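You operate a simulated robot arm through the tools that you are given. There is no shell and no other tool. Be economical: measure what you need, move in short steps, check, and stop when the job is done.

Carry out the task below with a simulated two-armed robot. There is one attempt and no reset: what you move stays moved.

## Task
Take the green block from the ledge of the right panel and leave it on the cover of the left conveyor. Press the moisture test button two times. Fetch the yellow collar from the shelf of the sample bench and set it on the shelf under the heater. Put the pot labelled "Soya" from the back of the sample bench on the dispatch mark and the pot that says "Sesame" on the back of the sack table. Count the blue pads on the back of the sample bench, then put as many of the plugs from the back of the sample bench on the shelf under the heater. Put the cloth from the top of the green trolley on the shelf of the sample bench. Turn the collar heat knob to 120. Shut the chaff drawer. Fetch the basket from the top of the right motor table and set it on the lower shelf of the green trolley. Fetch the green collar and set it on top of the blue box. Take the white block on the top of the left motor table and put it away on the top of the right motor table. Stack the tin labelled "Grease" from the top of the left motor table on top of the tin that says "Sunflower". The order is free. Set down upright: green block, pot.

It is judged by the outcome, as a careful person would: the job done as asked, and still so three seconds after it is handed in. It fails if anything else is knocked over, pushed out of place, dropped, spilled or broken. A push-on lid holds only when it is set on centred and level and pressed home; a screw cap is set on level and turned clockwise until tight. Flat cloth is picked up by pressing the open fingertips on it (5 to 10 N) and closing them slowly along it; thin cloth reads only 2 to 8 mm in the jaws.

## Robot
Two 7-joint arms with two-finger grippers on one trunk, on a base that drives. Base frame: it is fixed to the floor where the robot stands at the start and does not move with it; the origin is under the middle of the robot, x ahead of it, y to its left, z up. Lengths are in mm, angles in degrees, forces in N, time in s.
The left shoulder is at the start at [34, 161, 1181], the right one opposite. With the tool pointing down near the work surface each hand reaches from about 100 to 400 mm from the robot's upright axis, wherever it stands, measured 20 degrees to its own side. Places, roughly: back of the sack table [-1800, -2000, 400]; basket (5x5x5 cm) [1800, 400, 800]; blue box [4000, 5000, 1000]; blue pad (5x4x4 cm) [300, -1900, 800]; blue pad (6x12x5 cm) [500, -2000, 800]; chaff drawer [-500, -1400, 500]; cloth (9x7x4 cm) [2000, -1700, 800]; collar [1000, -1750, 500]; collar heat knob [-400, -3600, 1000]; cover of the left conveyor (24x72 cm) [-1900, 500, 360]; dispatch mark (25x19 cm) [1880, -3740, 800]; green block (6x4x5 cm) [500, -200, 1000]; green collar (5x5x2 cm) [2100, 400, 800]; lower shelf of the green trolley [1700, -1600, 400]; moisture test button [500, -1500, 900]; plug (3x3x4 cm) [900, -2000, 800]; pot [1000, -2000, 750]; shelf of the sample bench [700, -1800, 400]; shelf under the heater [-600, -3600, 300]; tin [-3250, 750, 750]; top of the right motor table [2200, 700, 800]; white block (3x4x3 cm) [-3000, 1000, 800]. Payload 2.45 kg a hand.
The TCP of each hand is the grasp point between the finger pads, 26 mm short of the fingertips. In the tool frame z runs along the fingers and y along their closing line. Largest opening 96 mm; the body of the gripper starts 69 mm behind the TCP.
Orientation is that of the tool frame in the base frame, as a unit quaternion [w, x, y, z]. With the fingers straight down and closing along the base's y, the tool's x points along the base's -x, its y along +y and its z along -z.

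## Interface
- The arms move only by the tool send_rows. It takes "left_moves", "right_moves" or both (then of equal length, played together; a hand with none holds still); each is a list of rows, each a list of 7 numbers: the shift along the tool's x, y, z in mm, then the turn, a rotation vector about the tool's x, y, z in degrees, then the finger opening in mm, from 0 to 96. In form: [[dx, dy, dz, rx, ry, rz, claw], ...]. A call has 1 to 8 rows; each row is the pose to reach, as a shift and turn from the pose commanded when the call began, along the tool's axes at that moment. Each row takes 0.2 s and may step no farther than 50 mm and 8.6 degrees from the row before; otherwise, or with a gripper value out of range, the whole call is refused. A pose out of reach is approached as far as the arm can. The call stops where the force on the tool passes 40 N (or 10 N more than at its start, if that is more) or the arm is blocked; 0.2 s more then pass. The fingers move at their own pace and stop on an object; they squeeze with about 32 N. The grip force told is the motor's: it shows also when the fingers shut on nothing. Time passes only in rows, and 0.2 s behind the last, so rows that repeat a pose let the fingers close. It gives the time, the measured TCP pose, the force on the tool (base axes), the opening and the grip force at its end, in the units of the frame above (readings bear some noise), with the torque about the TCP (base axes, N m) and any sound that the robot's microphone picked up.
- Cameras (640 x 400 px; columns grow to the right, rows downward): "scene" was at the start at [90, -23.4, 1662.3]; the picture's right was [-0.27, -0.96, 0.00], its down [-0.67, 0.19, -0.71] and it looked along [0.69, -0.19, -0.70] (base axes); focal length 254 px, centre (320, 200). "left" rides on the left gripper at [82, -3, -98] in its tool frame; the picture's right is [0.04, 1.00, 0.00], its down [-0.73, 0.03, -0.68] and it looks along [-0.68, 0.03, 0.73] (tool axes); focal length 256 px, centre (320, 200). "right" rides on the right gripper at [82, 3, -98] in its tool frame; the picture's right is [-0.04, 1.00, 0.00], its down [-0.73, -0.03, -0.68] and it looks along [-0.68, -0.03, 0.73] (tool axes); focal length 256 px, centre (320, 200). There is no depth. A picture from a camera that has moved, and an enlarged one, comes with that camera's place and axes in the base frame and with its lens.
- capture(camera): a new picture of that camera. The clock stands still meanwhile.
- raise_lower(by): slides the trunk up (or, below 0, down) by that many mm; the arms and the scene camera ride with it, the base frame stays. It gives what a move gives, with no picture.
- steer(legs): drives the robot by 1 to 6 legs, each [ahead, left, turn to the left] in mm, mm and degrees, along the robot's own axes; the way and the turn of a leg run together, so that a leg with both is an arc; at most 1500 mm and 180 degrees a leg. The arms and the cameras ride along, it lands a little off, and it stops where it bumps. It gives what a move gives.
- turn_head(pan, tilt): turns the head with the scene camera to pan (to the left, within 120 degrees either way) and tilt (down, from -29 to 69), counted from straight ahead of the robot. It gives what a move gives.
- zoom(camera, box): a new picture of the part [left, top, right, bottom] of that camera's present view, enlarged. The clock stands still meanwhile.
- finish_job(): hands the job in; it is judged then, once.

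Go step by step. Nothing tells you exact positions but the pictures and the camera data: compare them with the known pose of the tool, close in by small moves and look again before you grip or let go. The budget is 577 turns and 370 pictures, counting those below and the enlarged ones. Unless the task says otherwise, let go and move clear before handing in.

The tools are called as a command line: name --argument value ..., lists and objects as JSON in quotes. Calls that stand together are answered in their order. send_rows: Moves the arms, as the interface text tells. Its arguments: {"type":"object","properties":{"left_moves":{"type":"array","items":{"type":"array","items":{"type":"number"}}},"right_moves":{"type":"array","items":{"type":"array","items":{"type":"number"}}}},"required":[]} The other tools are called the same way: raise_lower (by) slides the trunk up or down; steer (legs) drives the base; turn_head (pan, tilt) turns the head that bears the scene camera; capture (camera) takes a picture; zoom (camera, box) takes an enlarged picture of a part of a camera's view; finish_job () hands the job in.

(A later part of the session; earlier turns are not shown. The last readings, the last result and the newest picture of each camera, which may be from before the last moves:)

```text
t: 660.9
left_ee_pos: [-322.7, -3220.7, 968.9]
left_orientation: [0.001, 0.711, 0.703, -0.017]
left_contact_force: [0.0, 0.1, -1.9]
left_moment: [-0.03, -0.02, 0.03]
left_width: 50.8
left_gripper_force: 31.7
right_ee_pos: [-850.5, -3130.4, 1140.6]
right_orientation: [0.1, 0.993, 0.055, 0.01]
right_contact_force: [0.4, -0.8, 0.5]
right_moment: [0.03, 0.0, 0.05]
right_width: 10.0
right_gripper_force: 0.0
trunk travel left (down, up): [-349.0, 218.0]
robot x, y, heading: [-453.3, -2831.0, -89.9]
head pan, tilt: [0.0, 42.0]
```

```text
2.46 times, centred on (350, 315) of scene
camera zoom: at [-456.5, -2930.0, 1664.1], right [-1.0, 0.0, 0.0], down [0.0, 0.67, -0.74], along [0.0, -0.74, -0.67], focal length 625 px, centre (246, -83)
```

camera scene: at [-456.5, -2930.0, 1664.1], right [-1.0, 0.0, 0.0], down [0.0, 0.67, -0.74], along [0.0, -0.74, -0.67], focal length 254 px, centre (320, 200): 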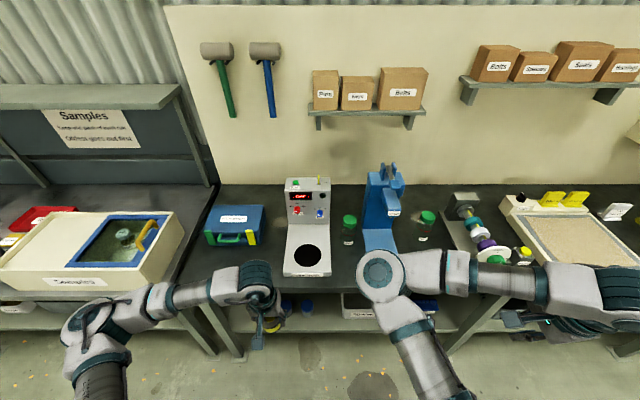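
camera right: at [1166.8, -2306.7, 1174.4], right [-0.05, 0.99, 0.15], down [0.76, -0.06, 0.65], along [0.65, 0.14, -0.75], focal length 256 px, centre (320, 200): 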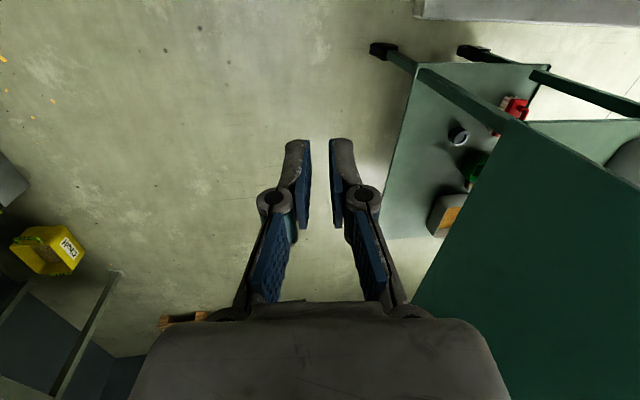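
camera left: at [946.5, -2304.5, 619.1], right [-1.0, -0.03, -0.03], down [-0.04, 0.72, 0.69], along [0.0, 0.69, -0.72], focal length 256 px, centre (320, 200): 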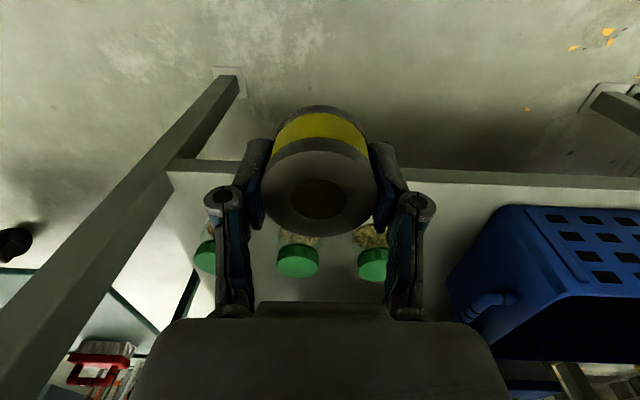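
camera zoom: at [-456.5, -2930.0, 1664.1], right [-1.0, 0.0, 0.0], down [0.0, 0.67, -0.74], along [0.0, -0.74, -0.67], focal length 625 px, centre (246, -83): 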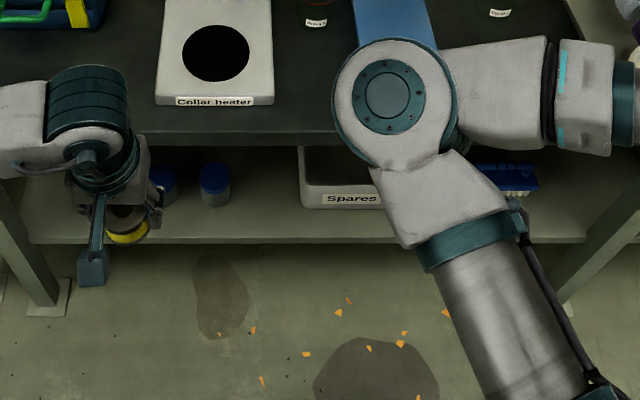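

The heater's Heat knob has 60/90/120. Its lower shelf has a free gap at x≈-415…-560, between the blue-lidded jar and the Spares tray. I'll place the collar there first, using the same low, stretched posture.

steer --legs '[[-200, -183, 0]]'

raise_lower --by -346

send_rows --left_moves '[[-20, 0, 17, 0, 0, 0, 30], [-45, 0, 34, 0, 0, 0, 30], [-70, 0, 51, 0, 0, 0, 30], [-95, 0, 68, 0, 0, 0, 30], [-120, 0, 85, 0, 0, 0, 30], [-145, 0, 102, 0, 0, 0, 30], [-165, 0, 120, 0, 0, 0, 30], [-165, 0, 120, 0, 0, 0, 30]]'

capture --camera "left"

capture --camera "scene"

```text
t: 662.8
left_ee_pos: [-499.2, -3019.3, 967.7]
left_orientation: [-0.002, 0.712, 0.702, -0.018]
left_contact_force: [0.5, 1.4, -1.4]
left_moment: [-0.01, 0.0, 0.0]
left_width: 50.8
left_gripper_force: 32.3
right_ee_pos: [-1026.0, -2929.1, 1143.1]
right_orientation: [0.101, 0.993, 0.055, 0.007]
right_contact_force: [-0.6, -0.2, -0.6]
right_moment: [0.07, 0.0, -0.02]
right_width: 10.0
right_gripper_force: 0.0
trunk travel left (down, up): [-349.0, 218.0]
robot x, y, heading: [-638.2, -2635.6, -89.9]
head pan, tilt: [0.0, 42.0]
```

```text
t: 666.2
left_ee_pos: [-501.9, -3017.5, 623.3]
left_orientation: [0.001, 0.712, 0.702, -0.018]
left_contact_force: [0.3, 0.1, -2.9]
left_moment: [-0.02, 0.01, -0.02]
left_width: 50.4
left_gripper_force: 32.3
right_ee_pos: [-1028.8, -2924.1, 797.5]
right_orientation: [0.103, 0.993, 0.054, 0.008]
right_contact_force: [0.3, 0.1, 0.3]
right_moment: [-0.02, 0.06, 0.02]
right_width: 10.1
right_gripper_force: 0.0
trunk travel left (down, up): [-3.0, 564.0]
robot x, y, heading: [-635.7, -2631.6, -90.3]
head pan, tilt: [0.0, 42.0]
```

```text
t: 668.0
left_ee_pos: [-506.2, -3184.4, 507.8]
left_orientation: [0.001, 0.711, 0.703, -0.018]
left_contact_force: [0.9, 0.5, -2.1]
left_moment: [0.02, -0.03, -0.04]
left_width: 50.6
left_gripper_force: 32.3
right_ee_pos: [-1029.3, -2924.2, 797.1]
right_orientation: [0.101, 0.993, 0.054, 0.008]
right_contact_force: [0.1, 0.3, 1.0]
right_moment: [0.0, -0.01, -0.01]
right_width: 9.9
right_gripper_force: 0.0
trunk travel left (down, up): [-3.0, 564.0]
robot x, y, heading: [-637.0, -2630.8, -90.1]
head pan, tilt: [0.0, 42.0]
```

```text
128 pictures are left
camera left: at [-505.5, -3099.5, 606.8], right [1.0, 0.03, -0.02], down [0.04, -0.72, 0.7], along [0.0, -0.7, -0.72], focal length 256 px, centre (320, 200)
```

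left: 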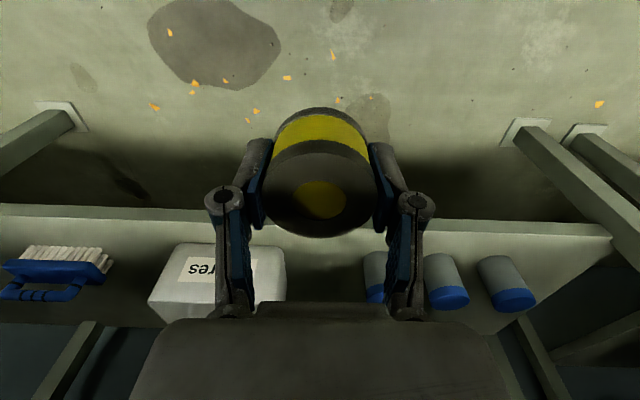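

```text
127 pictures are left
camera scene: at [-639.4, -3056.6, 1256.1], right [-1.0, 0.0, 0.0], down [0.0, 0.67, -0.74], along [0.0, -0.74, -0.67], focal length 254 px, centre (320, 200)
```

scene: 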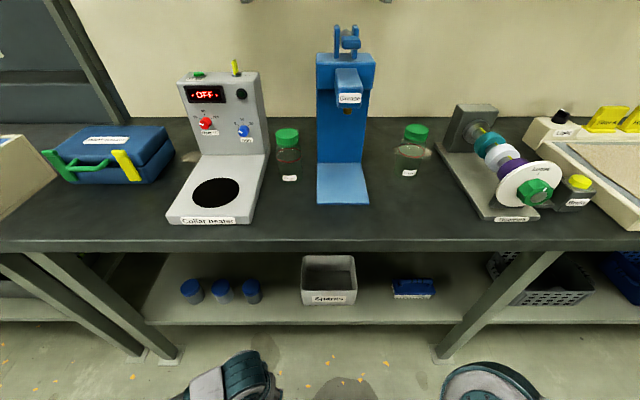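

The gap is clear at x≈-500. I'll drive in, in two steps.

steer --legs '[[200, 4, 0]]'

steer --legs '[[90, 0, 0]]'

capture --camera "left"

```text
t: 669.6
left_ee_pos: [-503.3, -3380.7, 509.6]
left_orientation: [0.001, 0.711, 0.703, -0.017]
left_contact_force: [-0.3, -1.0, -2.6]
left_moment: [0.01, -0.02, 0.05]
left_width: 50.5
left_gripper_force: 32.2
right_ee_pos: [-1024.9, -3120.4, 797.3]
right_orientation: [0.102, 0.993, 0.055, 0.008]
right_contact_force: [-0.3, -0.6, 0.0]
right_moment: [0.04, 0.01, 0.0]
right_width: 9.9
right_gripper_force: 0.0
trunk travel left (down, up): [-3.0, 564.0]
robot x, y, heading: [-633.1, -2826.9, -90.1]
head pan, tilt: [0.0, 42.0]
```

```text
t: 670.7
left_ee_pos: [-504.7, -3459.6, 530.1]
left_orientation: [0.013, 0.712, 0.702, -0.028]
left_contact_force: [-0.1, -0.3, -2.0]
left_moment: [0.02, -0.02, 0.0]
left_width: 50.4
left_gripper_force: 31.9
right_ee_pos: [-1027.6, -3189.6, 814.4]
right_orientation: [0.133, 0.99, 0.052, 0.006]
right_contact_force: [-0.1, 0.4, -0.2]
right_moment: [0.0, -0.01, -0.03]
right_width: 10.2
right_gripper_force: 0.0
trunk travel left (down, up): [-3.0, 564.0]
robot x, y, heading: [-634.4, -2922.0, -90.0]
head pan, tilt: [0.0, 42.0]
```

```text
126 pictures are left
camera left: at [-503.7, -3371.0, 625.2], right [1.0, 0.03, -0.02], down [0.03, -0.69, 0.72], along [0.0, -0.72, -0.69], focal length 256 px, centre (320, 200)
```

left: 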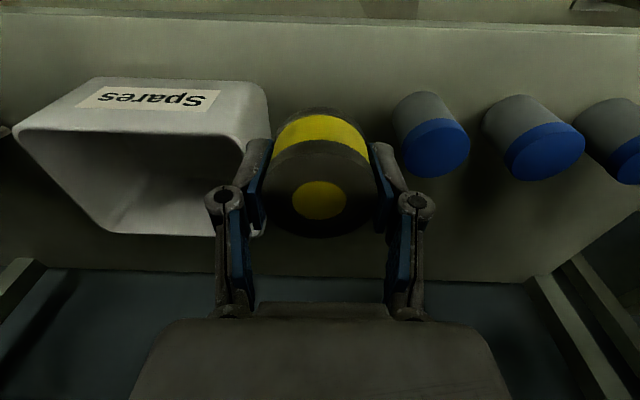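

I'm just inside the shelf's front. I'll shift 10 mm and lower the collar.

send_rows --left_moves '[[0, 5, 20, 0, 0, 0, 30], [0, 10, 45, 0, 0, 0, 30], [0, 10, 75, 0, 0, 0, 30], [0, 10, 100, 0, 0, 0, 30], [0, 10, 120, 0, 0, 0, 30], [0, 10, 130, 0, 0, 0, 30], [0, 10, 136, 0, 0, 0, 30]]'

capture --camera "left"

```text
t: 672.3
left_ee_pos: [-498.2, -3469.8, 388.1]
left_orientation: [0.011, 0.712, 0.701, -0.026]
left_contact_force: [-0.5, 0.0, -1.9]
left_moment: [0.0, -0.02, 0.0]
left_width: 50.5
left_gripper_force: 31.5
right_ee_pos: [-1028.7, -3194.3, 814.5]
right_orientation: [0.141, 0.989, 0.05, 0.007]
right_contact_force: [-0.6, 0.2, 0.3]
right_moment: [0.0, 0.01, 0.0]
right_width: 10.0
right_gripper_force: 0.0
trunk travel left (down, up): [-3.0, 564.0]
robot x, y, heading: [-634.5, -2916.2, -90.1]
head pan, tilt: [0.0, 42.0]
```

```text
125 pictures are left
camera left: at [-497.1, -3381.2, 484.4], right [1.0, 0.02, -0.02], down [0.03, -0.7, 0.71], along [0.0, -0.71, -0.7], focal length 256 px, centre (320, 200)
```

left: 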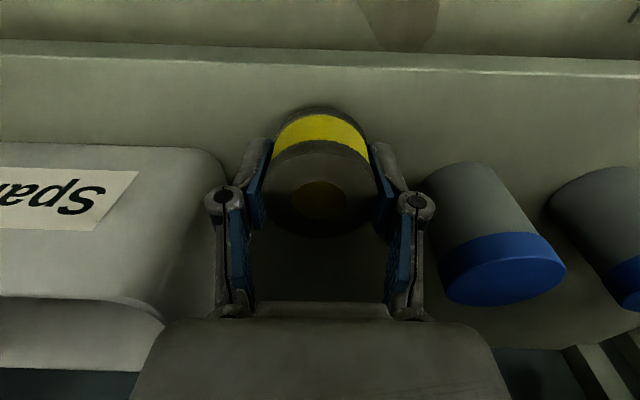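

send_rows --left_moves '[[0, 0, 5, 0, 0, 0, 30], [0, 0, 10, 0, 0, 0, 30], [0, 0, 15, 0, 0, 0, 30], [0, 0, 20, 0, 0, 0, 30], [0, 0, 25, 0, 0, 0, 30], [0, 0, 30, 0, 0, 0, 30]]'

capture --camera "left"

```text
t: 673.7
left_ee_pos: [-498.5, -3471.1, 361.6]
left_orientation: [0.01, 0.712, 0.702, -0.024]
left_contact_force: [1.9, 5.2, 11.6]
left_moment: [0.51, -0.18, 0.0]
left_width: 50.3
left_gripper_force: 32.2
right_ee_pos: [-1028.5, -3194.5, 814.0]
right_orientation: [0.14, 0.989, 0.051, 0.007]
right_contact_force: [0.4, -0.5, 0.9]
right_moment: [0.02, 0.03, 0.03]
right_width: 10.1
right_gripper_force: 0.0
trunk travel left (down, up): [-3.0, 564.0]
robot x, y, heading: [-633.0, -2917.7, -90.2]
head pan, tilt: [0.0, 42.0]
```

```text
124 pictures are left
camera left: at [-497.8, -3383.3, 456.3], right [1.0, 0.03, -0.02], down [0.03, -0.7, 0.71], along [0.0, -0.71, -0.7], focal length 256 px, centre (320, 200)
```

left: 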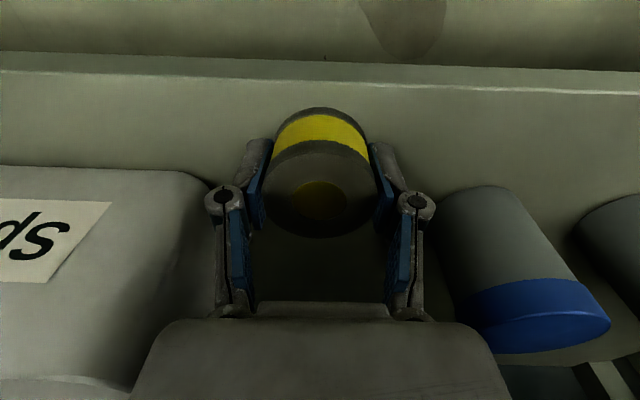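

Contact. Open, rise and back out.

send_rows --left_moves '[[0, 0, 0, 0, 0, 0, 56], [0, 0, 0, 0, 0, 0, 62], [0, 0, 0, 0, 0, 0, 66], [0, 0, -25, 0, 0, 0, 66], [0, 0, -60, 0, 0, 0, 66], [0, 0, -95, 0, 0, 0, 66], [0, 0, -130, 0, 0, 0, 60]]'

capture --camera "left"

steer --legs '[[-300, 0, 0]]'

```text
t: 675.3
left_ee_pos: [-494.1, -3462.0, 491.1]
left_orientation: [0.01, 0.712, 0.702, -0.024]
left_contact_force: [-0.1, 0.5, -0.2]
left_moment: [0.02, 0.0, -0.01]
left_width: 59.9
left_gripper_force: 0.0
right_ee_pos: [-1029.1, -3195.1, 813.4]
right_orientation: [0.14, 0.989, 0.051, 0.007]
right_contact_force: [-0.5, 0.1, 0.2]
right_moment: [0.04, 0.0, 0.03]
right_width: 9.7
right_gripper_force: 0.0
trunk travel left (down, up): [-3.0, 564.0]
robot x, y, heading: [-631.6, -2912.5, -90.2]
head pan, tilt: [0.0, 42.0]
```

```text
123 pictures are left
camera left: at [-494.0, -3375.6, 586.3], right [1.0, 0.03, -0.02], down [0.03, -0.7, 0.71], along [0.0, -0.71, -0.7], focal length 256 px, centre (320, 200)
```

left: 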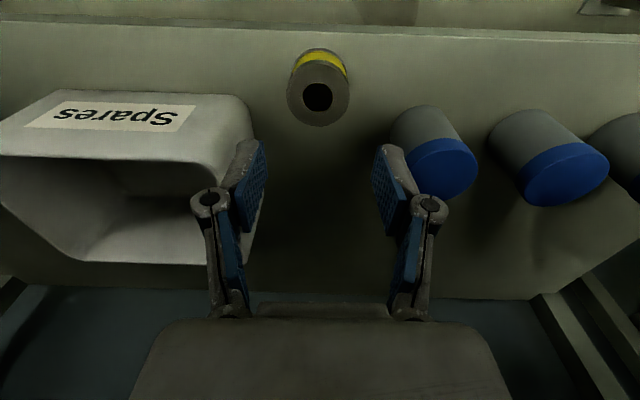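

```text
t: 677.3
left_ee_pos: [-492.0, -3167.7, 475.5]
left_orientation: [0.001, 0.712, 0.702, -0.019]
left_contact_force: [-0.3, 0.2, 0.5]
left_moment: [0.0, 0.01, -0.03]
left_width: 60.2
left_gripper_force: 0.1
right_ee_pos: [-1025.0, -2905.8, 803.2]
right_orientation: [0.117, 0.992, 0.053, 0.007]
right_contact_force: [-0.4, 0.6, -0.2]
right_moment: [-0.01, 0.02, 0.0]
right_width: 10.3
right_gripper_force: 0.1
trunk travel left (down, up): [-3.0, 564.0]
robot x, y, heading: [-630.3, -2614.4, -89.9]
head pan, tilt: [0.0, 42.0]
```

The collar stands on the heater's shelf. Now the knob, at about [-368, -3623, 988]: I'll raise the trunk and point the hand horizontally forward.

raise_lower --by 346

send_rows --left_moves '[[0, 0, -22, 0, -8, 0, 60], [0, 0, -44, 0, -16, 0, 60], [0, 0, -66, 0, -24, 0, 60], [0, 0, -88, 0, -32, 0, 60], [0, 0, -110, 0, -40, 0, 60], [0, 0, -132, 0, -48, 0, 60], [0, 0, -150, 0, -56, 0, 60], [0, 0, -160, 0, -62, 0, 60]]'

send_rows --left_moves '[[0, 0, 0, 0, -8, 0, 50], [0, 0, 0, 0, -16, 0, 50], [0, 0, 0, 0, -24, 0, 50], [0, 0, 0, 0, -28, 0, 50]]'

zoom --camera "scene" --box '[190, 150, 310, 230]'

```text
t: 680.7
left_ee_pos: [-493.1, -3165.4, 823.9]
left_orientation: [0.003, 0.712, 0.702, -0.019]
left_contact_force: [-0.4, -1.0, -0.1]
left_moment: [-0.02, 0.01, 0.0]
left_width: 60.0
left_gripper_force: 0.0
right_ee_pos: [-1024.9, -2903.3, 1150.0]
right_orientation: [0.12, 0.991, 0.052, 0.006]
right_contact_force: [-0.6, -0.8, -0.1]
right_moment: [0.0, -0.01, 0.02]
right_width: 9.7
right_gripper_force: 0.0
trunk travel left (down, up): [-349.0, 218.0]
robot x, y, heading: [-634.5, -2616.1, -90.4]
head pan, tilt: [0.0, 42.0]
```

```text
t: 682.5
left_ee_pos: [-498.0, -3158.8, 976.7]
left_orientation: [0.337, 0.617, 0.61, -0.366]
left_contact_force: [-0.2, -0.7, 1.2]
left_moment: [-0.02, 0.02, 0.0]
left_width: 59.9
left_gripper_force: 0.0
left hand out of reach, approached as far as the arm can: row 8
right_ee_pos: [-1025.9, -2902.7, 1149.3]
right_orientation: [0.12, 0.991, 0.051, 0.006]
right_contact_force: [-0.4, 0.5, 0.0]
right_moment: [0.02, -0.01, 0.0]
right_width: 10.1
right_gripper_force: 0.0
trunk travel left (down, up): [-349.0, 218.0]
robot x, y, heading: [-635.0, -2617.0, -90.3]
head pan, tilt: [0.0, 42.0]
```

```text
t: 683.5
left_ee_pos: [-496.1, -3159.2, 975.7]
left_orientation: [0.337, 0.618, 0.609, -0.365]
left_contact_force: [0.3, 0.2, 0.7]
left_moment: [-0.02, -0.02, 0.02]
left_width: 49.8
left_gripper_force: 0.0
left hand out of reach, approached as far as the arm can: row 1, 2, 3, 4
right_ee_pos: [-1024.8, -2902.4, 1149.7]
right_orientation: [0.121, 0.991, 0.052, 0.006]
right_contact_force: [0.7, 0.4, 0.0]
right_moment: [0.05, -0.02, 0.01]
right_width: 9.8
right_gripper_force: 0.2
trunk travel left (down, up): [-349.0, 218.0]
robot x, y, heading: [-632.2, -2612.1, -90.2]
head pan, tilt: [0.0, 42.0]
```

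```text
5.00 times, centred on (250, 190) of scene
camera zoom: at [-633.9, -2711.0, 1664.1], right [-1.0, 0.0, 0.0], down [0.0, 0.67, -0.74], along [0.0, -0.74, -0.67], focal length 1270 px, centre (670, 250)
```

zoom: 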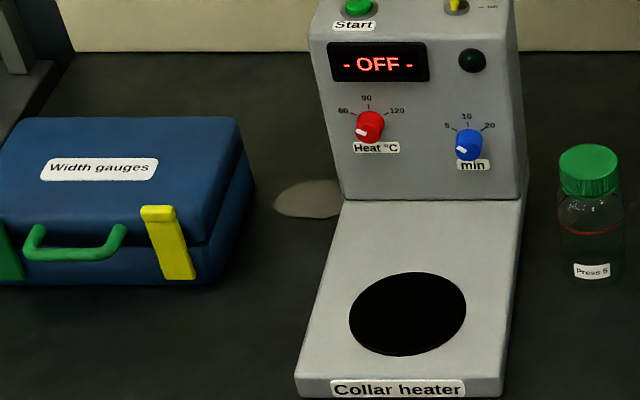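

The pointer is at lower left, so it needs about 185° clockwise in several grips. The hand must point more horizontally; a lower shoulder should allow that.

raise_lower --by -230

send_rows --left_moves '[[-26, 0, -15, 0, -4, 0, 50], [-52, 0, -30, 0, -8, 0, 50], [-78, 0, -45, 0, -12, 0, 50], [-104, 0, -60, 0, -16, 0, 50], [-130, 0, -75, 0, -20, 0, 50], [-156, 0, -90, 0, -24, 0, 50], [-182, 0, -105, 0, -28, 0, 50], [-200, 0, -117, 0, -30, 0, 50]]'

capture --camera "scene"

```text
t: 685.9
left_ee_pos: [-498.1, -3156.7, 748.2]
left_orientation: [0.337, 0.617, 0.61, -0.365]
left_contact_force: [0.3, 0.7, 0.6]
left_moment: [0.04, -0.01, 0.01]
left_width: 49.9
left_gripper_force: 0.0
right_ee_pos: [-1024.5, -2901.7, 921.5]
right_orientation: [0.121, 0.991, 0.052, 0.007]
right_contact_force: [0.0, 0.1, 0.0]
right_moment: [-0.03, 0.01, 0.0]
right_width: 10.1
right_gripper_force: 0.0
trunk travel left (down, up): [-119.0, 448.0]
robot x, y, heading: [-635.0, -2617.0, -90.0]
head pan, tilt: [0.0, 42.0]
```

```text
t: 687.7
left_ee_pos: [-491.8, -3160.1, 979.1]
left_orientation: [-0.484, -0.502, -0.501, 0.512]
left_contact_force: [0.2, 0.5, 0.3]
left_moment: [0.01, 0.01, -0.03]
left_width: 49.9
left_gripper_force: 0.0
right_ee_pos: [-1024.4, -2901.2, 919.8]
right_orientation: [0.12, 0.991, 0.053, 0.006]
right_contact_force: [0.1, 0.9, 0.2]
right_moment: [0.01, 0.0, 0.03]
right_width: 10.1
right_gripper_force: 0.0
trunk travel left (down, up): [-119.0, 448.0]
robot x, y, heading: [-631.1, -2618.1, -90.0]
head pan, tilt: [0.0, 42.0]
```

```text
121 pictures are left
camera scene: at [-634.7, -2891.4, 1416.4], right [-1.0, 0.0, 0.0], down [0.0, 0.67, -0.74], along [0.0, -0.74, -0.67], focal length 254 px, centre (320, 200)
```

scene: 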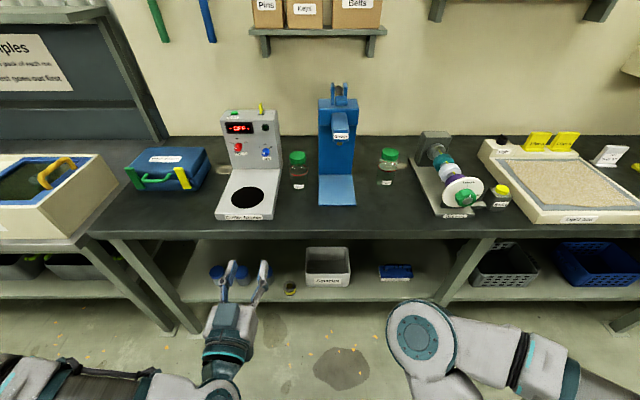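

The hand is horizontal now. The knob is at [-368, -3623, 987]. I'll extend the arm a bit more, align x, and advance part way.

send_rows --left_moves '[[-2, 0, 25, 0, 0, 0, 48], [-5, 0, 50, 0, 0, 0, 48], [-8, 0, 75, 0, 0, 0, 48], [-8, 0, 75, 0, 0, 0, 48]]'

steer --legs '[[220, 122, 0]]'

capture --camera "scene"

```text
t: 688.7
left_ee_pos: [-493.4, -3233.1, 987.1]
left_orientation: [-0.483, -0.502, -0.501, 0.513]
left_contact_force: [0.8, -0.3, 0.6]
left_moment: [0.01, 0.01, 0.03]
left_width: 48.1
left_gripper_force: 0.0
right_ee_pos: [-1025.9, -2903.1, 919.3]
right_orientation: [0.119, 0.991, 0.052, 0.007]
right_contact_force: [0.0, 0.0, 0.2]
right_moment: [-0.08, 0.0, -0.01]
right_width: 10.1
right_gripper_force: 0.1
trunk travel left (down, up): [-119.0, 448.0]
robot x, y, heading: [-631.1, -2616.0, -90.2]
head pan, tilt: [0.0, 42.0]
```

```text
t: 690.6
left_ee_pos: [-379.9, -3457.5, 985.8]
left_orientation: [-0.485, -0.504, -0.499, 0.511]
left_contact_force: [-0.2, 0.3, -1.3]
left_moment: [-0.01, -0.02, 0.0]
left_width: 47.8
left_gripper_force: 0.1
right_ee_pos: [-911.4, -3127.2, 917.9]
right_orientation: [0.121, 0.991, 0.05, 0.01]
right_contact_force: [-0.1, -0.4, 0.2]
right_moment: [-0.02, -0.02, -0.01]
right_width: 10.0
right_gripper_force: 0.1
trunk travel left (down, up): [-119.0, 448.0]
robot x, y, heading: [-513.1, -2838.9, -90.3]
head pan, tilt: [0.0, 42.0]
```

```text
120 pictures are left
camera scene: at [-523.4, -3116.8, 1416.3], right [-1.0, 0.0, -0.01], down [0.01, 0.67, -0.74], along [0.0, -0.74, -0.67], focal length 254 px, centre (320, 200)
```

scene: 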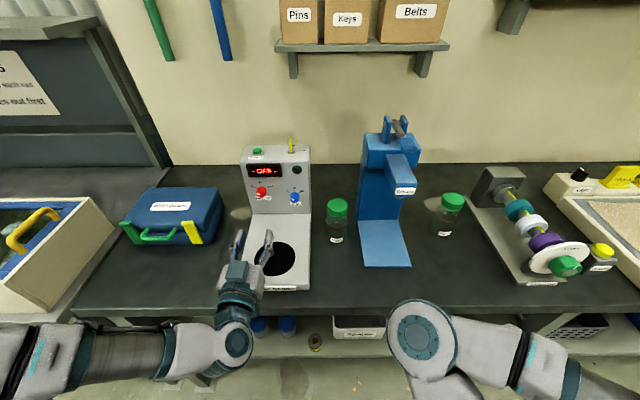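

Clear so far. I'll close in on the knob.

steer --legs '[[115, 10, 0]]'

zoom --camera "scene" --box '[200, 130, 340, 230]'

capture --camera "left"

```text
t: 691.6
left_ee_pos: [-372.7, -3504.6, 991.2]
left_orientation: [-0.482, -0.507, -0.498, 0.512]
left_contact_force: [0.7, 0.3, -0.6]
left_moment: [0.01, 0.01, 0.0]
left_width: 48.1
left_gripper_force: 0.0
right_ee_pos: [-901.3, -3182.4, 921.2]
right_orientation: [0.125, 0.991, 0.053, 0.007]
right_contact_force: [0.2, -0.2, 0.0]
right_moment: [0.0, 0.01, 0.0]
right_width: 9.9
right_gripper_force: 0.1
trunk travel left (down, up): [-119.0, 448.0]
robot x, y, heading: [-502.9, -2902.7, -90.1]
head pan, tilt: [0.0, 42.0]
stopped in leg 1: the force on the tool passed its limit at 154 N (the readings are from after the stop); the commanded pose is now the measured one
```

```text
4.00 times, centred on (270, 180) of scene
camera zoom: at [-513.0, -3179.1, 1416.0], right [-1.0, 0.0, 0.0], down [0.0, 0.67, -0.74], along [0.0, -0.74, -0.67], focal length 1016 px, centre (520, 280)
```

zoom: 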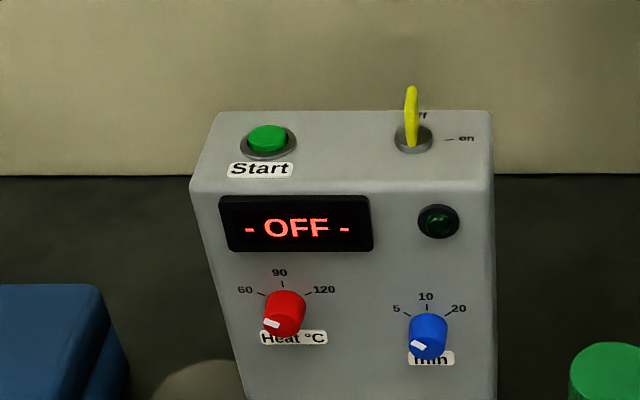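

```text
118 pictures are left
camera left: at [-373.4, -3404.6, 911.2], right [1.0, -0.04, -0.06], down [0.07, 0.67, 0.74], along [0.01, -0.74, 0.67], focal length 256 px, centre (320, 200)
```

left: 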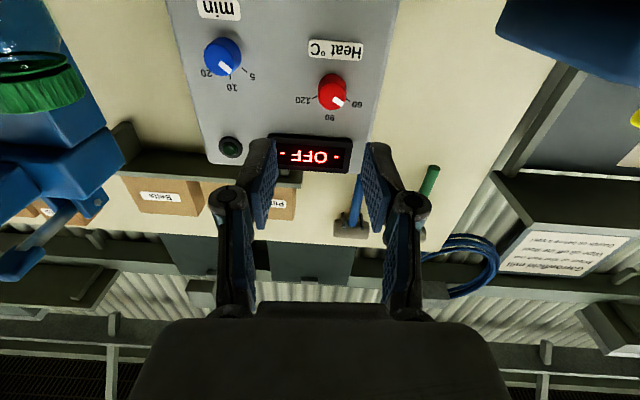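

Something behind the hand (probably the elbow at the table edge) touched. I'll back off slightly, raise the shoulder by 100 mm and keep the hand at knob height.

steer --legs '[[-80, 0, 0]]'

raise_lower --by 110

send_rows --left_moves '[[25, 0, 10, 0, 0, 0, 48], [50, 0, 20, 0, 0, 0, 48], [75, 0, 35, 0, 0, 0, 48], [100, 0, 50, 0, 0, 0, 48], [114, 0, 60, 0, 0, 0, 48], [114, 0, 60, 0, 0, 0, 48]]'

turn_head --pan 25 --tilt 55

capture --camera "scene"

```text
t: 692.7
left_ee_pos: [-368.8, -3424.7, 990.0]
left_orientation: [-0.481, -0.506, -0.498, 0.514]
left_contact_force: [0.9, -0.5, 0.2]
left_moment: [0.02, 0.04, -0.03]
left_width: 48.2
left_gripper_force: 0.0
right_ee_pos: [-897.6, -3100.2, 923.1]
right_orientation: [0.126, 0.991, 0.053, 0.007]
right_contact_force: [0.6, -0.2, -0.1]
right_moment: [-0.04, 0.03, 0.03]
right_width: 10.0
right_gripper_force: 0.1
trunk travel left (down, up): [-119.0, 448.0]
robot x, y, heading: [-505.4, -2818.1, -90.4]
head pan, tilt: [0.0, 42.0]
```

```text
t: 694.1
left_ee_pos: [-369.8, -3421.8, 1101.3]
left_orientation: [-0.483, -0.506, -0.499, 0.512]
left_contact_force: [0.4, 0.0, 0.3]
left_moment: [0.01, 0.0, -0.01]
left_width: 48.0
left_gripper_force: 0.0
right_ee_pos: [-899.0, -3097.0, 1033.9]
right_orientation: [0.126, 0.991, 0.053, 0.008]
right_contact_force: [-0.7, 0.3, -0.2]
right_moment: [0.01, -0.01, -0.01]
right_width: 10.3
right_gripper_force: 0.0
trunk travel left (down, up): [-229.0, 338.0]
robot x, y, heading: [-503.7, -2816.2, -90.3]
head pan, tilt: [0.0, 42.0]
```

```text
t: 695.5
left_ee_pos: [-419.5, -3471.2, 1017.8]
left_orientation: [0.485, 0.503, 0.51, -0.501]
left_contact_force: [-0.1, 0.4, -0.3]
left_moment: [0.01, -0.02, -0.02]
left_width: 47.9
left_gripper_force: 0.0
left hand out of reach, approached as far as the arm can: row 1, 2, 3, 4, 5, 6
right_ee_pos: [-901.0, -3096.9, 1034.2]
right_orientation: [0.128, 0.99, 0.053, 0.007]
right_contact_force: [0.4, 0.0, -0.3]
right_moment: [-0.04, -0.01, -0.03]
right_width: 10.1
right_gripper_force: 0.0
trunk travel left (down, up): [-229.0, 338.0]
robot x, y, heading: [-504.3, -2820.0, -90.3]
head pan, tilt: [0.0, 42.0]
```

```text
t: 696.4
left_ee_pos: [-420.3, -3470.4, 1018.1]
left_orientation: [0.485, 0.504, 0.509, -0.501]
left_contact_force: [-0.6, -0.3, -0.7]
left_moment: [-0.04, -0.01, 0.01]
left_width: 48.0
left_gripper_force: 0.0
right_ee_pos: [-900.4, -3097.4, 1034.0]
right_orientation: [0.127, 0.991, 0.052, 0.007]
right_contact_force: [-0.4, -0.1, 0.2]
right_moment: [-0.02, -0.02, 0.02]
right_width: 10.0
right_gripper_force: 0.1
trunk travel left (down, up): [-229.0, 338.0]
robot x, y, heading: [-506.0, -2822.2, -90.3]
head pan, tilt: [25.0, 55.0]
```

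```text
117 pictures are left
camera scene: at [-479.3, -2970.2, 1523.9], right [-0.91, -0.42, 0.0], down [-0.34, 0.75, -0.57], along [0.24, -0.52, -0.82], focal length 254 px, centre (320, 200)
```

scene: 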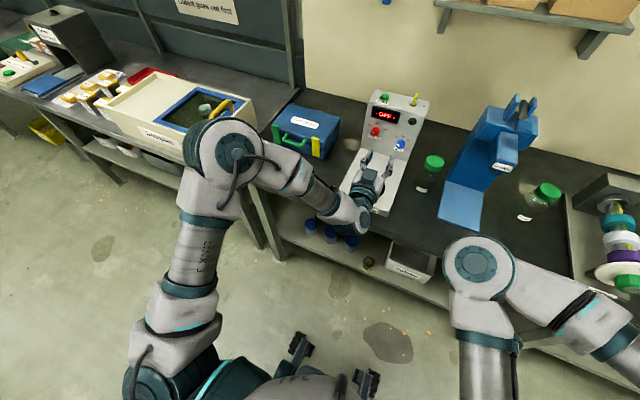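

I see: the elbow was reaching the Samples box. I'll stand further right with the hand more to the left, so that the elbow tucks in.

steer --legs '[[-60, -120, 0]]'

raise_lower --by -60

send_rows --left_moves '[[-5, 25, 0, 0, 0, 0, 48], [-10, 50, 0, 0, 0, 0, 48], [-15, 75, 0, 0, 0, 0, 48], [-20, 100, 0, 0, 0, 0, 48], [-25, 125, 0, 0, 0, 0, 48], [-28, 150, 0, 0, 0, 0, 48], [-28, 170, 0, 0, 0, 0, 48]]'

capture --camera "scene"

```text
t: 697.7
left_ee_pos: [-507.3, -3412.8, 1014.1]
left_orientation: [0.479, 0.496, 0.517, -0.507]
left_contact_force: [3.0, -0.1, -0.1]
left_moment: [-0.04, -0.01, -0.26]
left_width: 48.2
left_gripper_force: 0.0
right_ee_pos: [-987.2, -3038.1, 1043.3]
right_orientation: [0.127, 0.99, 0.055, -0.006]
right_contact_force: [0.7, -1.6, -0.6]
right_moment: [0.08, 0.04, -0.04]
right_width: 10.0
right_gripper_force: 0.1
trunk travel left (down, up): [-229.0, 338.0]
robot x, y, heading: [-617.3, -2763.2, -90.3]
head pan, tilt: [25.0, 55.0]
```

```text
t: 698.7
left_ee_pos: [-552.3, -3406.2, 962.8]
left_orientation: [0.492, 0.506, 0.505, -0.498]
left_contact_force: [-0.9, 0.4, 0.0]
left_moment: [0.05, 0.01, 0.14]
left_width: 48.0
left_gripper_force: 0.0
right_ee_pos: [-1032.0, -3031.9, 969.8]
right_orientation: [0.13, 0.99, 0.052, 0.014]
right_contact_force: [-1.0, 0.2, 0.3]
right_moment: [-0.06, -0.04, 0.0]
right_width: 10.1
right_gripper_force: 0.0
trunk travel left (down, up): [-169.0, 398.0]
robot x, y, heading: [-623.4, -2762.2, -90.0]
head pan, tilt: [25.0, 55.0]
```

```text
t: 700.3
left_ee_pos: [-403.2, -3405.8, 1050.3]
left_orientation: [0.484, 0.507, 0.527, -0.481]
left_contact_force: [0.7, 0.3, 0.9]
left_moment: [0.02, 0.0, 0.02]
left_width: 48.3
left_gripper_force: 0.0
left hand out of reach, approached as far as the arm can: row 1, 2, 3, 4, 5, 6, 7
right_ee_pos: [-1016.4, -3032.7, 973.4]
right_orientation: [0.129, 0.99, 0.053, 0.008]
right_contact_force: [-0.2, 0.0, -0.7]
right_moment: [0.01, -0.01, -0.01]
right_width: 10.4
right_gripper_force: 0.0
trunk travel left (down, up): [-169.0, 398.0]
robot x, y, heading: [-623.2, -2762.6, -90.3]
head pan, tilt: [25.0, 55.0]
```

```text
116 pictures are left
camera scene: at [-574.9, -2965.5, 1457.5], right [-0.91, -0.42, 0.01], down [-0.35, 0.75, -0.57], along [0.23, -0.52, -0.82], focal length 254 px, centre (320, 200)
```

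scene: 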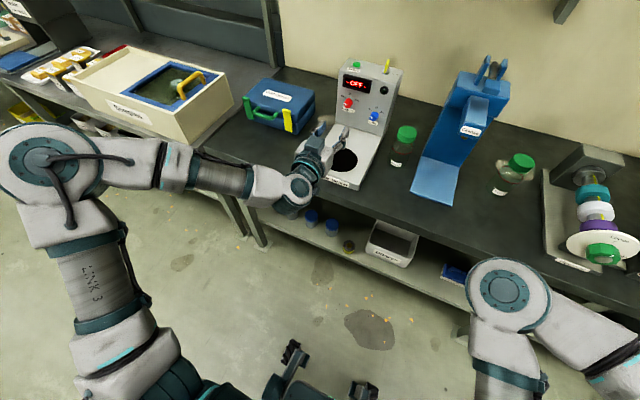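

Now the elbow is high and well back. I'll lower the trunk 60 mm to knob height, align x, and advance.

raise_lower --by -60

steer --legs '[[130, 35, 0]]'

capture --camera "left"

capture --camera "scene"

```text
t: 701.3
left_ee_pos: [-427.0, -3403.8, 993.6]
left_orientation: [0.489, 0.512, 0.521, -0.477]
left_contact_force: [-1.7, 0.3, 0.2]
left_moment: [0.02, 0.01, 0.14]
left_width: 48.0
left_gripper_force: 0.0
right_ee_pos: [-1041.8, -3031.9, 906.9]
right_orientation: [0.131, 0.99, 0.051, 0.019]
right_contact_force: [0.6, 1.4, -0.2]
right_moment: [-0.07, 0.0, -0.01]
right_width: 9.9
right_gripper_force: 0.0
trunk travel left (down, up): [-109.0, 458.0]
robot x, y, heading: [-628.8, -2762.3, -90.2]
head pan, tilt: [25.0, 55.0]
```

```text
t: 702.6
left_ee_pos: [-362.6, -3535.8, 991.5]
left_orientation: [0.484, 0.504, 0.527, -0.483]
left_contact_force: [-2.5, 9.7, 23.1]
left_moment: [3.52, 0.24, 0.29]
left_width: 47.7
left_gripper_force: 0.1
right_ee_pos: [-979.5, -3161.5, 915.1]
right_orientation: [0.131, 0.99, 0.053, 0.007]
right_contact_force: [-0.4, -0.2, 1.0]
right_moment: [0.03, 0.02, -0.03]
right_width: 9.9
right_gripper_force: 0.1
trunk travel left (down, up): [-109.0, 458.0]
robot x, y, heading: [-587.5, -2893.1, -90.3]
head pan, tilt: [25.0, 55.0]
```

```text
115 pictures are left
camera left: at [-369.0, -3430.1, 917.4], right [1.0, 0.02, -0.06], down [0.03, 0.63, 0.77], along [0.06, -0.77, 0.63], focal length 256 px, centre (320, 200)
```

left: 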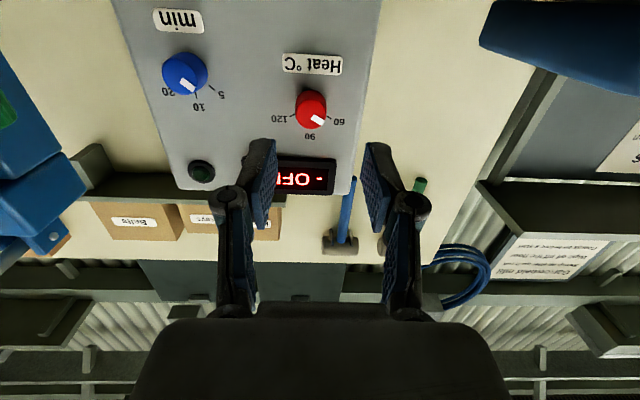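

```text
114 pictures are left
camera scene: at [-551.3, -3158.7, 1387.7], right [-0.91, -0.42, 0.0], down [-0.34, 0.75, -0.57], along [0.24, -0.52, -0.82], focal length 254 px, centre (320, 200)
```

scene: 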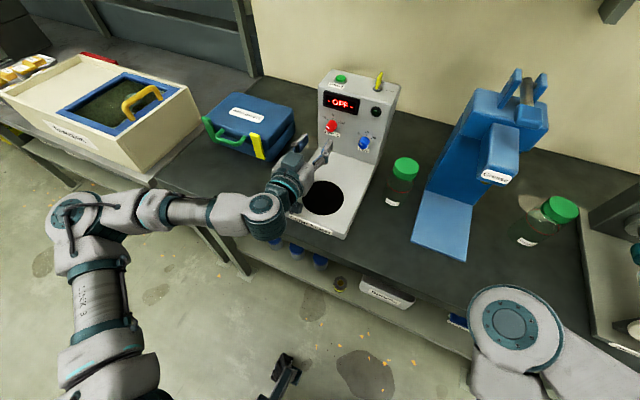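

The gripper's camera is touching the heater's base plate (its top is at z≈905). I'll back off and reduce the tilt to about 68°, which lifts the camera clear.

steer --legs '[[-70, 0, 0]]'

send_rows --left_moves '[[0, 0, 0, 0, 6, 0, 48], [0, 0, 0, 0, 12, 0, 48], [0, 0, 0, 0, 18, 0, 48], [0, 0, 0, 0, 23, 0, 48], [0, 0, 0, 0, 23, 0, 48]]'

capture --camera "left"

```text
t: 703.6
left_ee_pos: [-367.2, -3462.2, 992.8]
left_orientation: [0.486, 0.505, 0.524, -0.483]
left_contact_force: [0.2, 0.5, -0.1]
left_moment: [0.05, 0.02, 0.03]
left_width: 48.2
left_gripper_force: 0.1
right_ee_pos: [-983.9, -3091.0, 914.1]
right_orientation: [0.132, 0.99, 0.053, 0.009]
right_contact_force: [0.9, -0.6, 0.0]
right_moment: [-0.09, 0.0, 0.01]
right_width: 9.7
right_gripper_force: 0.2
trunk travel left (down, up): [-109.0, 458.0]
robot x, y, heading: [-586.1, -2823.3, -90.1]
head pan, tilt: [25.0, 55.0]
```

```text
t: 704.8
left_ee_pos: [-367.5, -3460.6, 995.4]
left_orientation: [0.372, 0.591, 0.611, -0.373]
left_contact_force: [0.8, -0.5, 0.0]
left_moment: [0.0, 0.01, -0.06]
left_width: 48.0
left_gripper_force: 0.0
right_ee_pos: [-982.8, -3087.8, 915.2]
right_orientation: [0.133, 0.99, 0.053, 0.009]
right_contact_force: [-0.8, 0.5, 0.2]
right_moment: [0.04, -0.01, 0.0]
right_width: 9.8
right_gripper_force: 0.1
trunk travel left (down, up): [-109.0, 458.0]
robot x, y, heading: [-580.2, -2825.3, -90.3]
head pan, tilt: [25.0, 55.0]
```

```text
113 pictures are left
camera left: at [-373.0, -3335.2, 967.8], right [1.0, 0.04, -0.05], down [0.04, 0.28, 0.96], along [0.05, -0.96, 0.28], focal length 256 px, centre (320, 200)
```

left: 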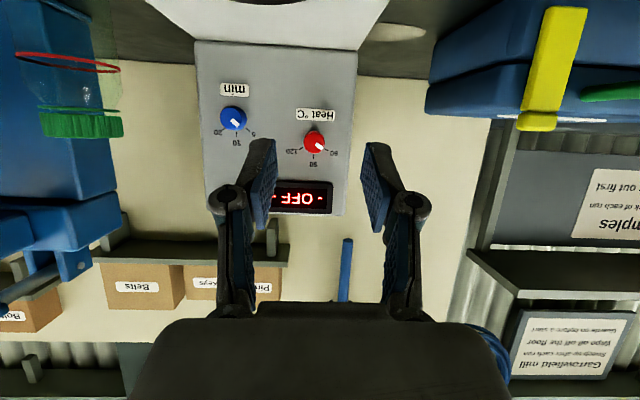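

Camera clear, and the knob reads at [-367, -3623, 986]. Advancing.

steer --legs '[[110, 0, 0]]'

capture --camera "left"

```text
t: 706.0
left_ee_pos: [-369.3, -3572.5, 995.1]
left_orientation: [0.372, 0.591, 0.61, -0.374]
left_contact_force: [-0.2, -0.3, -0.8]
left_moment: [-0.03, 0.0, 0.03]
left_width: 48.2
left_gripper_force: 0.0
right_ee_pos: [-984.6, -3199.0, 915.5]
right_orientation: [0.133, 0.99, 0.053, 0.009]
right_contact_force: [-0.3, -0.3, -0.1]
right_moment: [0.02, 0.02, 0.0]
right_width: 9.9
right_gripper_force: 0.1
trunk travel left (down, up): [-109.0, 458.0]
robot x, y, heading: [-586.0, -2936.9, -90.1]
head pan, tilt: [25.0, 55.0]
```

```text
112 pictures are left
camera left: at [-373.8, -3446.3, 967.3], right [1.0, 0.04, -0.05], down [0.04, 0.28, 0.96], along [0.05, -0.96, 0.28], focal length 256 px, centre (320, 200)
```

left: 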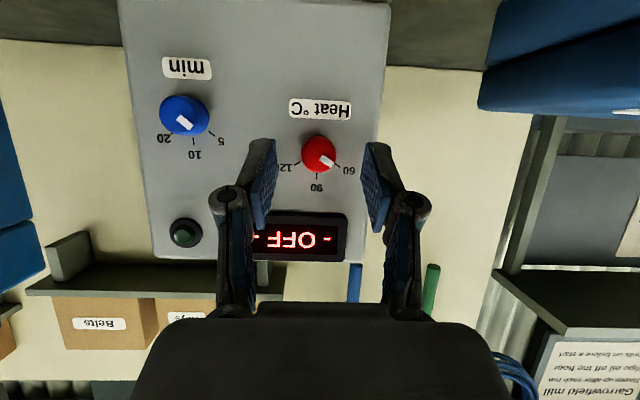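

The pointer is at about 60, so it needs roughly 115° clockwise. I'll pre-turn the hand the other way first, then grip and turn.

send_rows --left_moves '[[0, 0, 0, 0, 0, -8, 48], [0, 0, 0, 0, 0, -16, 48], [0, 0, 0, 0, 0, -24, 48], [0, 0, 0, 0, 0, -32, 48], [0, 0, 0, 0, 0, -40, 48], [0, 0, 0, 0, 0, -48, 48], [0, 0, 0, 0, 0, -56, 48], [0, 0, 0, 0, 0, -60, 48]]'

capture --camera "left"

```text
t: 707.8
left_ee_pos: [-368.6, -3567.5, 998.3]
left_orientation: [0.136, 0.206, 0.823, -0.512]
left_contact_force: [-0.2, -0.4, -0.2]
left_moment: [0.01, 0.02, 0.02]
left_width: 48.2
left_gripper_force: 0.1
right_ee_pos: [-982.8, -3194.6, 916.2]
right_orientation: [0.136, 0.989, 0.052, 0.009]
right_contact_force: [0.3, -0.4, 0.0]
right_moment: [-0.01, 0.01, 0.03]
right_width: 9.9
right_gripper_force: 0.1
trunk travel left (down, up): [-109.0, 458.0]
robot x, y, heading: [-587.0, -2936.0, -90.3]
head pan, tilt: [25.0, 55.0]
```

```text
111 pictures are left
camera left: at [-441.2, -3462.1, 1009.8], right [0.44, 0.4, -0.8], down [0.65, 0.48, 0.59], along [0.62, -0.78, -0.05], focal length 256 px, centre (320, 200)
```

left: 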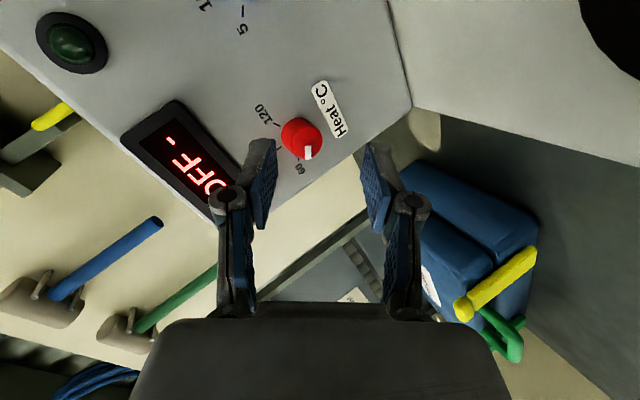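

Pre-turned well. I'll advance onto the knob and close.

steer --legs '[[36, 0, 0]]'

capture --camera "left"

```text
t: 708.7
left_ee_pos: [-369.2, -3601.5, 996.5]
left_orientation: [0.135, 0.208, 0.823, -0.511]
left_contact_force: [-1.5, 3.5, -1.0]
left_moment: [-0.04, -0.04, -0.07]
left_width: 51.7
left_gripper_force: 0.0
right_ee_pos: [-984.4, -3229.4, 917.5]
right_orientation: [0.135, 0.989, 0.052, 0.008]
right_contact_force: [-0.1, 0.4, -0.9]
right_moment: [0.02, 0.02, -0.02]
right_width: 9.9
right_gripper_force: 0.0
trunk travel left (down, up): [-109.0, 458.0]
robot x, y, heading: [-585.5, -2969.4, -90.2]
head pan, tilt: [25.0, 55.0]
```

```text
110 pictures are left
camera left: at [-442.0, -3496.9, 1009.4], right [0.44, 0.4, -0.8], down [0.65, 0.47, 0.59], along [0.62, -0.79, -0.05], focal length 256 px, centre (320, 200)
```

left: 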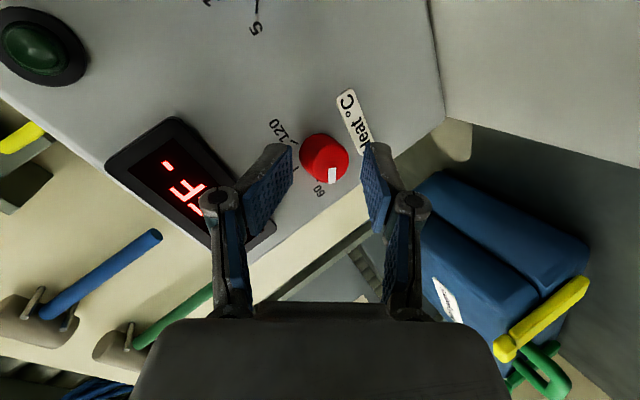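

send_rows --left_moves '[[0, 0, -3, 0, 0, 0, 40], [0, 0, -3, 0, 0, 0, 25], [0, 0, -3, 0, 0, 0, 10], [0, 0, -3, 0, 0, 0, 10], [0, 0, -3, 0, 0, 0, 10]]'

capture --camera "left"

```text
t: 709.9
left_ee_pos: [-366.6, -3593.5, 1000.0]
left_orientation: [0.136, 0.206, 0.823, -0.512]
left_contact_force: [5.0, 21.8, -12.6]
left_moment: [0.66, -0.1, 0.3]
left_width: 24.3
left_gripper_force: 11.5
right_ee_pos: [-983.1, -3225.8, 917.9]
right_orientation: [0.137, 0.989, 0.052, 0.008]
right_contact_force: [-0.4, 0.0, 0.2]
right_moment: [0.0, -0.01, 0.01]
right_width: 10.1
right_gripper_force: 0.0
trunk travel left (down, up): [-109.0, 458.0]
robot x, y, heading: [-584.5, -2971.1, -90.6]
head pan, tilt: [25.0, 55.0]
```

```text
109 pictures are left
camera left: at [-440.0, -3488.7, 1012.6], right [0.44, 0.4, -0.8], down [0.65, 0.48, 0.59], along [0.62, -0.79, -0.05], focal length 256 px, centre (320, 200)
```

left: 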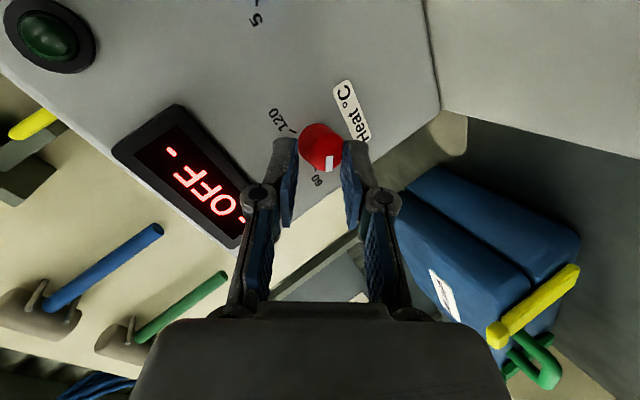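

It seems gripped. I'll turn clockwise a bit and check the pointer.

send_rows --left_moves '[[0, 0, 0, 0, 0, 7, 5], [0, 0, 0, 0, 0, 14, 5], [0, 0, 0, 0, 0, 21, 5], [0, 0, 0, 0, 0, 28, 5]]'

capture --camera "left"

```text
t: 710.9
left_ee_pos: [-366.1, -3592.1, 1004.9]
left_orientation: [0.258, 0.398, 0.746, -0.467]
left_contact_force: [9.6, 38.2, -5.6]
left_moment: [0.66, -0.17, 0.5]
left_width: 17.4
left_gripper_force: 9.4
right_ee_pos: [-981.7, -3222.2, 919.1]
right_orientation: [0.139, 0.989, 0.051, 0.008]
right_contact_force: [-0.2, 0.4, 0.7]
right_moment: [-0.01, 0.03, -0.04]
right_width: 10.1
right_gripper_force: 0.1
trunk travel left (down, up): [-109.0, 458.0]
robot x, y, heading: [-586.3, -2969.2, -90.3]
head pan, tilt: [25.0, 55.0]
```

```text
108 pictures are left
camera left: at [-414.1, -3473.0, 988.6], right [0.81, 0.26, -0.52], down [0.42, 0.36, 0.83], along [0.4, -0.9, 0.18], focal length 256 px, centre (320, 200)
```

left: 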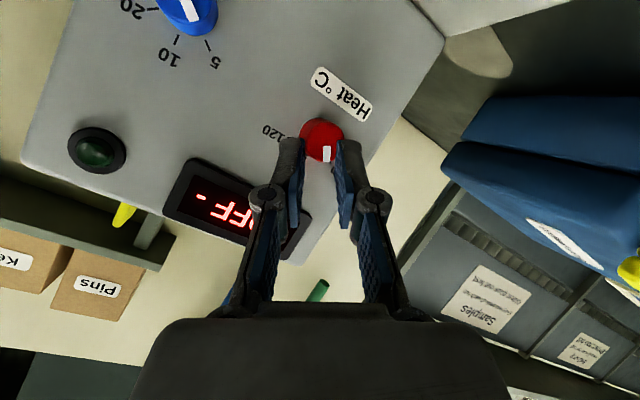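

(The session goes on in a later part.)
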